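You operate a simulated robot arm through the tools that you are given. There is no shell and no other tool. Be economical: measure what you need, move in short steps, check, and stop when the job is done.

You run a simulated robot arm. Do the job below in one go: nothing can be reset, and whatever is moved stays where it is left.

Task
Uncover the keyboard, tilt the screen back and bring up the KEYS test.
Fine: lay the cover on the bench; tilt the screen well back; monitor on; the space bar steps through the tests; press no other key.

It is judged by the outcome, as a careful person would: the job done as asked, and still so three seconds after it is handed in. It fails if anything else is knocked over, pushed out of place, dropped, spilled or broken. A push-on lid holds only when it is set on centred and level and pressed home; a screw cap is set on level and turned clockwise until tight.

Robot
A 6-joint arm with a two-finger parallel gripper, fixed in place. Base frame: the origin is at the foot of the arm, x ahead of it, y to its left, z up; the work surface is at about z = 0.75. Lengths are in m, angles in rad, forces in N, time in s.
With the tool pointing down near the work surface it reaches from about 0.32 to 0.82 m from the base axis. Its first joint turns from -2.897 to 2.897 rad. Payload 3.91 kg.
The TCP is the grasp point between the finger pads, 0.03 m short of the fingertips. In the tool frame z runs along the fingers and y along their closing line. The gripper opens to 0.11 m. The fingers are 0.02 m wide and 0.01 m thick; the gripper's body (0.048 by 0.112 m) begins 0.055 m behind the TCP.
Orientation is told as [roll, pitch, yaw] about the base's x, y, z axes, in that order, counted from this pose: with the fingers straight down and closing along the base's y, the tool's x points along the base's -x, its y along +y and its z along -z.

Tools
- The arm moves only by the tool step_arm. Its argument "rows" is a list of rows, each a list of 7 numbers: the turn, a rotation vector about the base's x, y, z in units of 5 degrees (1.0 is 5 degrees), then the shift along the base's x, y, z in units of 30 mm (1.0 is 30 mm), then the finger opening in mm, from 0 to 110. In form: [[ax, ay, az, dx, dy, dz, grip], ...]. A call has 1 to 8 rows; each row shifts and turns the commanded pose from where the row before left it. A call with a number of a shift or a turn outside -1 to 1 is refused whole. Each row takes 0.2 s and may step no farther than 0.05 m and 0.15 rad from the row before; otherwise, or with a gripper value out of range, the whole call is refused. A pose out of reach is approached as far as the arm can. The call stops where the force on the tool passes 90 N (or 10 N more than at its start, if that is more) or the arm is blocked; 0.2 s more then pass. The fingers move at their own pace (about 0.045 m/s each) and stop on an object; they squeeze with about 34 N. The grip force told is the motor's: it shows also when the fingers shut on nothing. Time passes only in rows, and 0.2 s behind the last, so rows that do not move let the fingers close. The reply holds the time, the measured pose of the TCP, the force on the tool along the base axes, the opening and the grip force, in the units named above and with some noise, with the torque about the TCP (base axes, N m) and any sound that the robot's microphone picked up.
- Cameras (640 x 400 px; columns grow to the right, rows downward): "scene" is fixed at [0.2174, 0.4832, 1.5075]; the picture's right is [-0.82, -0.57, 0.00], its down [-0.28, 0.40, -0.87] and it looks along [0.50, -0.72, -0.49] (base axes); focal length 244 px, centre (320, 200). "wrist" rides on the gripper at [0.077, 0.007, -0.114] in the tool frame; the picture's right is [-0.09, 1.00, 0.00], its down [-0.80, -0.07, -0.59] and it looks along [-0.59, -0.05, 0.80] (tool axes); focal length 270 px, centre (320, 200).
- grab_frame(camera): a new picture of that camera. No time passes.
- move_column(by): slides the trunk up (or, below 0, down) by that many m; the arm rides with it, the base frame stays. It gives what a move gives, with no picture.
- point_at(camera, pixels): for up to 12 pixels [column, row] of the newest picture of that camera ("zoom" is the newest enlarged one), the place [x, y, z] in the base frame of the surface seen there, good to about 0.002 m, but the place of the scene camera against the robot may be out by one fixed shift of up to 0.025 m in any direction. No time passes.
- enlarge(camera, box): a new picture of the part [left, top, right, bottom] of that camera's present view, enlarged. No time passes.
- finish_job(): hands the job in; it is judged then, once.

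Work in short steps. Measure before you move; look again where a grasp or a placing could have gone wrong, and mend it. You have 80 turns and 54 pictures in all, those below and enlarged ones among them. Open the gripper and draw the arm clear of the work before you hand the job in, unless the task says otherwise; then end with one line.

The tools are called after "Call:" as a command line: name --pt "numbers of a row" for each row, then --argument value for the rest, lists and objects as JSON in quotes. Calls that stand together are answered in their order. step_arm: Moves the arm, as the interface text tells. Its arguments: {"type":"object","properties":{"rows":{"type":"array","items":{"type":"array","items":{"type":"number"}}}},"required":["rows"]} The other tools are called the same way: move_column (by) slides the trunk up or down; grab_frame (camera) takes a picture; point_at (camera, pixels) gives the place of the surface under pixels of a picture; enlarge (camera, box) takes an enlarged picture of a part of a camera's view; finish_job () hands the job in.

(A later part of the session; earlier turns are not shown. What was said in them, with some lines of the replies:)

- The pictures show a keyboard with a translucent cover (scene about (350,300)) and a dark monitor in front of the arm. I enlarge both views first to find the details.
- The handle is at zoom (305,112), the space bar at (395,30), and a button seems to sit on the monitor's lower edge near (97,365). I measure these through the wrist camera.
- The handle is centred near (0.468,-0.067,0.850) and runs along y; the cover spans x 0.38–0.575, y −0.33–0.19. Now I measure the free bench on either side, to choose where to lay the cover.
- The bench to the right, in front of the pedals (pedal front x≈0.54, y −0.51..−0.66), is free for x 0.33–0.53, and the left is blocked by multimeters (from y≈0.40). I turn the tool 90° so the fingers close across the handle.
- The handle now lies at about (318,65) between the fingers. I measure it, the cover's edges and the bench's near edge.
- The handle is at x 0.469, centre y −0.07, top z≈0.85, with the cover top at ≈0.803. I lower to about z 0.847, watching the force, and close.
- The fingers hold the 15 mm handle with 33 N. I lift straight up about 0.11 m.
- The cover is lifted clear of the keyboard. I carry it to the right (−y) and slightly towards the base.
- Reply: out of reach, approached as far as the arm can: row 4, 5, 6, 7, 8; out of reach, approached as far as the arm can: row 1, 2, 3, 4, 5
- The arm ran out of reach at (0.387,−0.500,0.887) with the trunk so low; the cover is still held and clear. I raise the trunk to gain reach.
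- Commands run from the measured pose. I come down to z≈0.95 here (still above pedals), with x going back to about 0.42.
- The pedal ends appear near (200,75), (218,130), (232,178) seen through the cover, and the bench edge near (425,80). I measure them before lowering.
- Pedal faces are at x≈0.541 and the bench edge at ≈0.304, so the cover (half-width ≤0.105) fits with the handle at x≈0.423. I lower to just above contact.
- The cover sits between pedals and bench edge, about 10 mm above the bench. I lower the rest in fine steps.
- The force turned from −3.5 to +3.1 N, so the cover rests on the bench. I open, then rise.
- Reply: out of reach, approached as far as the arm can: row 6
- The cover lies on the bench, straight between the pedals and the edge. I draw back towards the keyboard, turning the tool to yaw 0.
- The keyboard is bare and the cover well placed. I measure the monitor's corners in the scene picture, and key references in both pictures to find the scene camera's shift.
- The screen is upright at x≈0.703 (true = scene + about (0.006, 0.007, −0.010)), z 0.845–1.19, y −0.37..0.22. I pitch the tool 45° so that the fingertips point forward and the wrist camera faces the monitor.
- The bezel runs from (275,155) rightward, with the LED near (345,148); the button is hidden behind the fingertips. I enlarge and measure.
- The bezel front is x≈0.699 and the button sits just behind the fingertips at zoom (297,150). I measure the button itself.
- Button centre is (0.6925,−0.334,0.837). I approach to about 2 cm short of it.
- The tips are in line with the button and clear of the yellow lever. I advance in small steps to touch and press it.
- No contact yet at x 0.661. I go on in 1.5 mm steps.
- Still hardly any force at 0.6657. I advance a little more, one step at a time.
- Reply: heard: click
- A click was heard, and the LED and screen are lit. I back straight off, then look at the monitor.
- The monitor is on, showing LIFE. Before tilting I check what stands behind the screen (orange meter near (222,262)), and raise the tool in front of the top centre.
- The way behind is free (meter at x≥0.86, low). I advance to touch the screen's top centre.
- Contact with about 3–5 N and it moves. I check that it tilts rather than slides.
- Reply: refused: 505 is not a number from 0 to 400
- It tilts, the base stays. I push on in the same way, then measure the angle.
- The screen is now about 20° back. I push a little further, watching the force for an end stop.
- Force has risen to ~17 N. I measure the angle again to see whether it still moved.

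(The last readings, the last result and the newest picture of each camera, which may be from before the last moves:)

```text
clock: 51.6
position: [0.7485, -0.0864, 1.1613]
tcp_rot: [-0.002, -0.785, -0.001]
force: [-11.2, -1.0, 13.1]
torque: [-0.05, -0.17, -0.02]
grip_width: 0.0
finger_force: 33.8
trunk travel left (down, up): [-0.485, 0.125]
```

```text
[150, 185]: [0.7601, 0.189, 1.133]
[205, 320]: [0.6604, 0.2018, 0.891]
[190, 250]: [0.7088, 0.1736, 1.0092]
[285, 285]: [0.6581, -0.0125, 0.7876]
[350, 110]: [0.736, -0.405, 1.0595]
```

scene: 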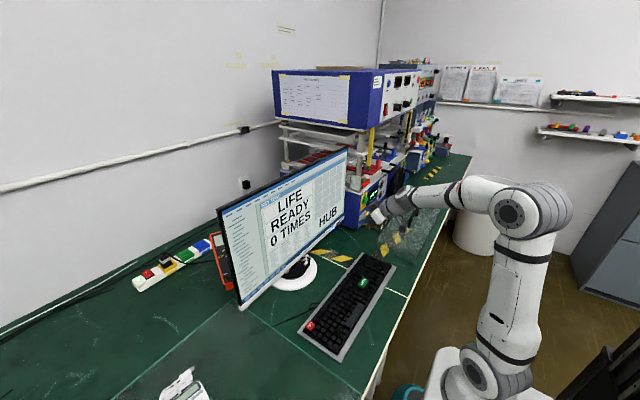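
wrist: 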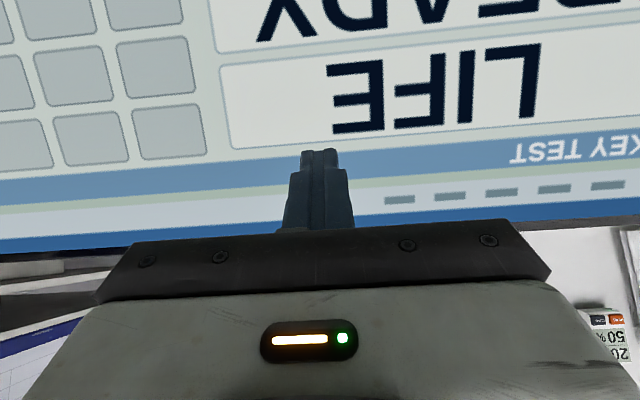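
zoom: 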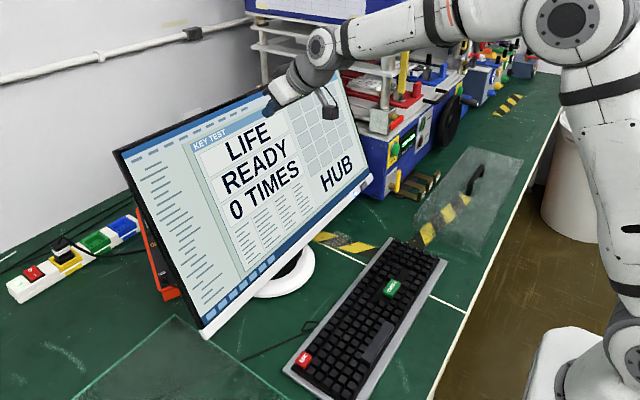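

It is at about 22.4° and still moving. One more short push, without the downward part.

Call:
step_arm --pt "0 0 0 0.2 0 0 0" --pt "0 0 0 0.2 0 0 0"

Call:
grab_frame --camera "scene"

Call:
point_at --camera "scene" --pixels '[[260, 182], [287, 265], [250, 220], [293, 281], [284, 281], [305, 281]]'

```text
clock: 52.2
position: [0.7593, -0.0845, 1.1595]
tcp_rot: [-0.001, -0.786, 0.0]
force: [-11.1, -2.7, 11.2]
torque: [-0.1, -0.16, 0.04]
grip_width: 0.0
finger_force: 33.3
trunk travel left (down, up): [-0.485, 0.125]
```

```text
21 pictures are left
```

scene: 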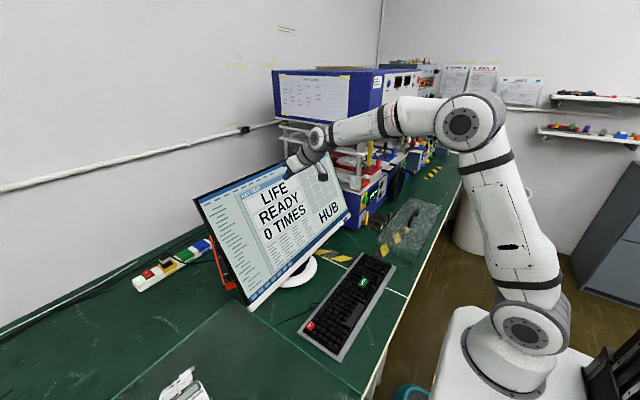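

```text
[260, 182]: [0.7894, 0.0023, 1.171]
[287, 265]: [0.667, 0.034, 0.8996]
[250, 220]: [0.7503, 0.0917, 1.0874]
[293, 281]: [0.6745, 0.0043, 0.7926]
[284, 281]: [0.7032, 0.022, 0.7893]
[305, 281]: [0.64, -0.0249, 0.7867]
```

The tilt is now ≈24°, and the base has not moved. I back off, and pitch the tool back down on the way to the space bar.

Call:
step_arm --pt "0 0 0 -0.5 0 0.1 0" --pt "0 0 0 -0.9 0 0 0" --pt "0 0 0 -0.9 0 0 0" --pt "0 0 0 -0.9 0 0 0" --pt "0 0 0 -0.9 0 0 0" --pt "0 0 0 -0.9 0 0 0" --pt "0 0 0 -0.9 0 0 0" --pt "0 0 0 -0.9 0 0 0"

Call:
step_arm --pt "0 1 0 -0.6 0.3 0 0" --pt "0 1 0 -0.6 0.3 0 0" --pt "0 1 0 -0.6 0.4 0 0" --pt "0 1 0 -0.6 0.5 0 0" --pt "0 1 0 -0.3 0.5 0 0" --pt "0 1 0 0 0.5 0 0" --pt "0 1 0 0 0.5 0 0" --pt "0 1 0 0 0.4 0 0"

Call:
step_arm --pt "0 1 0 0 0 -0.5 0"

Call:
move_column --by -0.2

Call:
grab_frame --camera "wrist"

```text
clock: 54.0
position: [0.5566, -0.0857, 1.1618]
tcp_rot: [-0.002, -0.783, 0.0]
force: [-0.8, -0.7, -0.2]
torque: [0.06, -0.03, 0.01]
grip_width: 0.0001
finger_force: 34.3
trunk travel left (down, up): [-0.485, 0.125]
```

```text
clock: 55.9
position: [0.4769, 0.0181, 1.1613]
tcp_rot: [-0.002, -0.083, -0.001]
force: [0.6, -0.1, 0.0]
torque: [0.02, 0.01, -0.02]
grip_width: 0.0
finger_force: 34.1
trunk travel left (down, up): [-0.485, 0.125]
```

```text
clock: 56.2
position: [0.4769, 0.0183, 1.1476]
tcp_rot: [0.0, 0.004, 0.001]
force: [0.2, 0.9, -0.3]
torque: [-0.01, 0.0, -0.01]
grip_width: 0.0001
finger_force: 34.0
trunk travel left (down, up): [-0.485, 0.125]
```

```text
clock: 58.4
position: [0.4772, 0.0185, 0.9486]
tcp_rot: [-0.003, 0.003, 0.001]
force: [-0.2, -0.3, -0.3]
torque: [0.02, 0.01, -0.01]
grip_width: 0.0
finger_force: 34.1
trunk travel left (down, up): [-0.285, 0.325]
```

```text
20 pictures are left
```

wrist: 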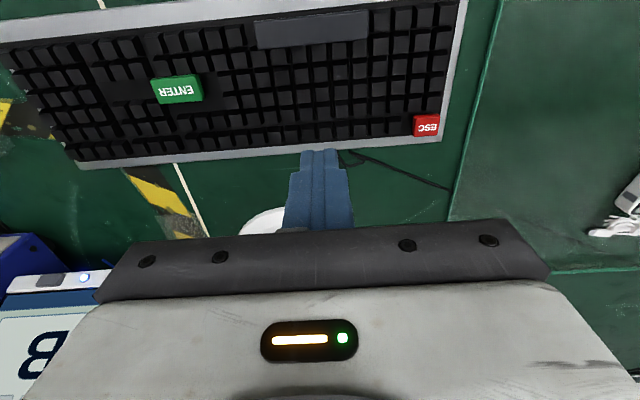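

The space bar is the large key around (312,28). I measure it closely.

Call:
point_at --camera "wrist" --pixels '[[258, 32], [312, 28], [365, 24], [312, 18], [312, 38], [312, 12], [312, 45], [240, 35], [385, 22], [312, 60]]'

Call:
enlarge --camera "wrist" --box '[220, 0, 420, 100]'

```text
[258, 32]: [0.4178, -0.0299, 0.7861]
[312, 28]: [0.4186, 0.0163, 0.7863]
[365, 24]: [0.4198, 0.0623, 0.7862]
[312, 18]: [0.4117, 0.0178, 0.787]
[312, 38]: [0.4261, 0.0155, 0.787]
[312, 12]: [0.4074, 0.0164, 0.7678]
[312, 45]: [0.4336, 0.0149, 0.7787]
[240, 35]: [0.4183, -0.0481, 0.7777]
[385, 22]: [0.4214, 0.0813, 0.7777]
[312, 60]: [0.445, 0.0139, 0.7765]
```

```text
3.20 times, centred on (320, 50) of wrist
```

zoom: 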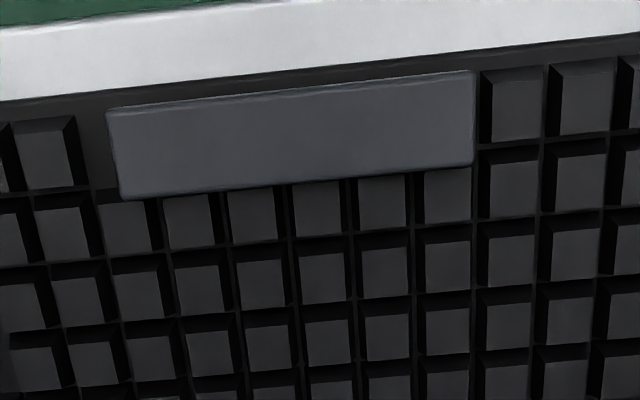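

The space bar spans x 0.409–0.430, y −0.03..0.066, top z 0.787, 9 mm above the other keys. I go above its centre (0.418, 0.016), with tips about 1 cm over it.

Call:
step_arm --pt "0 0 0 -0.7 0 0 0" --pt "0 0 0 -0.8 0 -0.3 0" --pt "0 0 0 -0.49 -0.05 -0.6 0" --pt "0 0 0 0 0 -0.8 0" --pt "0 0 0 0 0 -0.8 0" --pt "0 0 0 0 0 -0.8 0" --pt "0 0 0 0 0 -0.65 0" --pt "0 0 0 0 0 0 0"

Call:
grab_frame --camera "wrist"

```text
clock: 60.2
position: [0.4166, 0.0155, 0.8296]
tcp_rot: [-0.003, 0.003, -0.001]
force: [0.5, 0.4, -0.9]
torque: [0.0, -0.04, 0.04]
grip_width: 0.0001
finger_force: 33.7
trunk travel left (down, up): [-0.285, 0.325]
```

```text
18 pictures are left
```

wrist: 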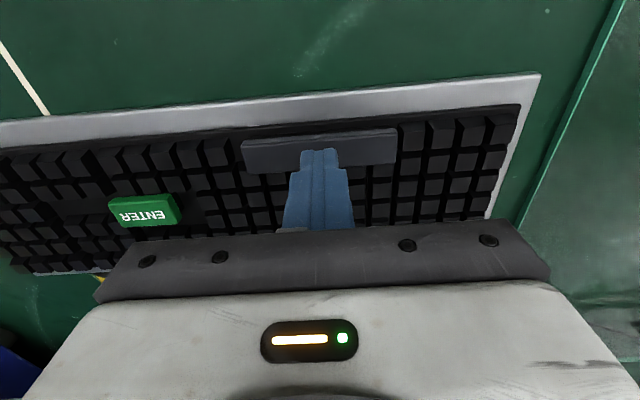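

The tips are over the space bar. I lower in fine steps until it clicks.

Call:
step_arm --pt "0 0 0 0.03 0 -0.2 0" --pt "0 0 0 0 0 -0.15 0" --pt "0 0 0 0 0 -0.06 0"

Call:
step_arm --pt "0 0 0 0 0 -0.05 0"

```text
clock: 61.0
position: [0.4178, 0.0151, 0.8163]
tcp_rot: [-0.003, 0.003, 0.001]
force: [0.0, -0.4, 0.4]
torque: [-0.02, 0.0, 0.04]
grip_width: 0.0001
finger_force: 34.2
trunk travel left (down, up): [-0.285, 0.325]
```

```text
clock: 61.4
position: [0.4177, 0.0165, 0.815]
tcp_rot: [-0.001, 0.002, -0.001]
force: [0.4, -0.6, 0.4]
torque: [0.0, 0.01, 0.01]
grip_width: 0.0
finger_force: 33.9
trunk travel left (down, up): [-0.285, 0.325]
```

No force yet; I go on 1.5 mm at a time.

Call:
step_arm --pt "0 0 0 0 0 -0.05 0"

Call:
step_arm --pt "0 0 0 0 0 -0.04 0"

Call:
grab_frame --camera "scene"

```text
clock: 61.8
position: [0.417, 0.0175, 0.8137]
tcp_rot: [-0.002, 0.003, -0.001]
force: [0.0, -0.7, 1.3]
torque: [-0.02, 0.02, -0.02]
grip_width: 0.0003
finger_force: 33.9
trunk travel left (down, up): [-0.285, 0.325]
heard: click
```

```text
clock: 62.2
position: [0.4175, 0.0162, 0.8127]
tcp_rot: [-0.002, 0.003, 0.0]
force: [-0.3, 0.3, 1.8]
torque: [0.04, -0.01, -0.01]
grip_width: 0.0
finger_force: 34.4
trunk travel left (down, up): [-0.285, 0.325]
```

```text
17 pictures are left
```

scene: 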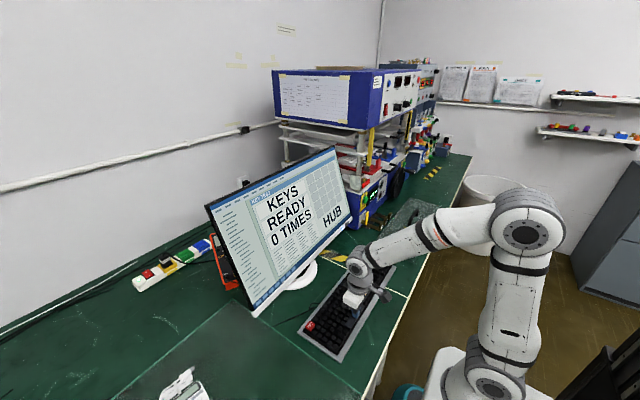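

KEYS is showing after one click. I rise straight off the key; the screen seems to have sprung back somewhat, so I measure its tilt.

Call:
step_arm --pt "0 0 0 0 0 0.2 0" --pt "0 0 0 0 0 0.6 0" --pt "0 0 0 0 0 0.8 0" --pt "0 0 0 0 0 0.8 0" --pt "0 0 0 0 0 0.8 0" --pt "0 0 0 0 0 0.8 0"

Call:
grab_frame --camera "scene"

Call:
point_at --camera "scene" --pixels '[[270, 185], [287, 265], [250, 220], [222, 220], [250, 295], [293, 281], [335, 160], [330, 230]]'

```text
clock: 63.6
position: [0.4197, 0.016, 0.9335]
tcp_rot: [-0.002, 0.005, 0.001]
force: [-0.2, -0.5, -0.7]
torque: [-0.02, 0.0, 0.0]
grip_width: 0.0002
finger_force: 34.6
trunk travel left (down, up): [-0.285, 0.325]
```

```text
16 pictures are left
```

scene: 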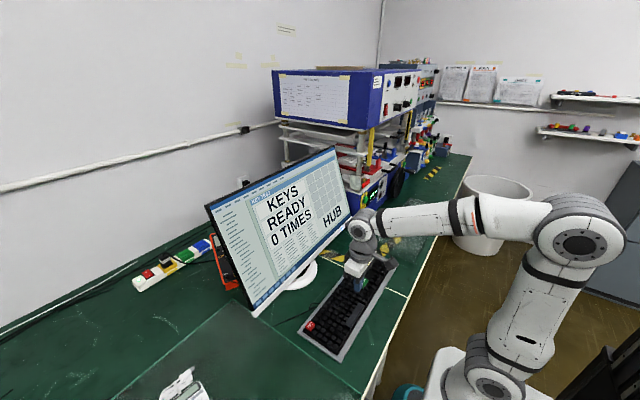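

```text
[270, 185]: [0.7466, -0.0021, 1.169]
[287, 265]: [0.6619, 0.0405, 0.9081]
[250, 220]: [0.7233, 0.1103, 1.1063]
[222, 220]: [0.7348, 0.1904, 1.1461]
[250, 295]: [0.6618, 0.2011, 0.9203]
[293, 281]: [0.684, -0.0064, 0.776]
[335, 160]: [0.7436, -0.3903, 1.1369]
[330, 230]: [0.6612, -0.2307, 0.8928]
```

The tilt settled at 18°, probably its end stop. I check with an enlarged picture that the stand itself has not shifted (original box for comparison).

Call:
enlarge --camera "scene" --box '[200, 130, 440, 370]'

Call:
grab_frame --camera "wrist"

```text
1.67 times, centred on (320, 250) of scene
```

zoom: 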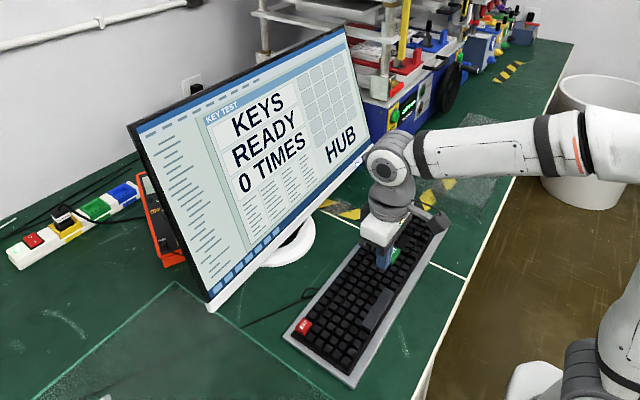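

```text
14 pictures are left
```

wrist: 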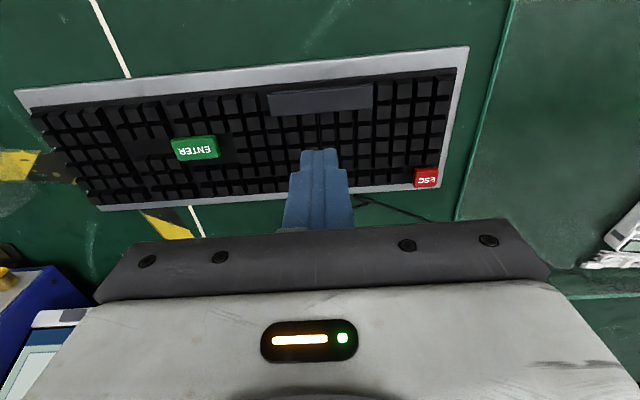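

The stand's disc edge is at (314,237) as at the start, so it has not moved; the keyboard is in place too. I raise the arm clear, open the gripper and check again.

Call:
move_column --by 0.3

Call:
step_arm --pt "0 0 0 -0.5 0 0 60" --pt "0 0 0 -0.5 0 0 60" --pt "0 0 0 0 0 0 60" --pt "0 0 0 0 0 0 60" --pt "0 0 0 0 0 0 60"

Call:
grab_frame --camera "scene"

Call:
point_at --camera "scene" --pixels '[[270, 185], [287, 265]]'

```text
clock: 66.6
position: [0.4198, 0.0147, 1.233]
tcp_rot: [-0.002, 0.003, -0.001]
force: [-0.7, -0.2, 0.6]
torque: [-0.01, -0.03, 0.02]
grip_width: 0.0
finger_force: 34.0
trunk travel left (down, up): [-0.585, 0.025]
```

```text
clock: 67.8
position: [0.3894, 0.0161, 1.2342]
tcp_rot: [-0.002, 0.002, -0.001]
force: [1.0, 0.2, 0.2]
torque: [0.01, 0.03, -0.02]
grip_width: 0.0598
finger_force: 0.1
trunk travel left (down, up): [-0.585, 0.025]
```

```text
13 pictures are left
```

scene: 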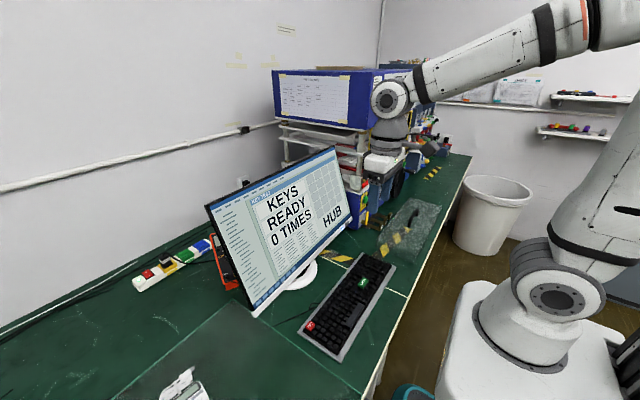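

```text
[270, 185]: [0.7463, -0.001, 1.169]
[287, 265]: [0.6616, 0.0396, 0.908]
```

The screen holds steady at 18° back with KEYS READY, the cover lies on the bench, and the arm is clear with the gripper open. I hand the job in.

Call:
finish_job

```text
The job is handed in.
```

The cover is on the bench to the right of the keyboard, and the monitor is on and showing KEYS after a single press of the space bar. The screen is tilted about 18° back: I pushed it to about 24°, but it settled at 18° and has held there since.
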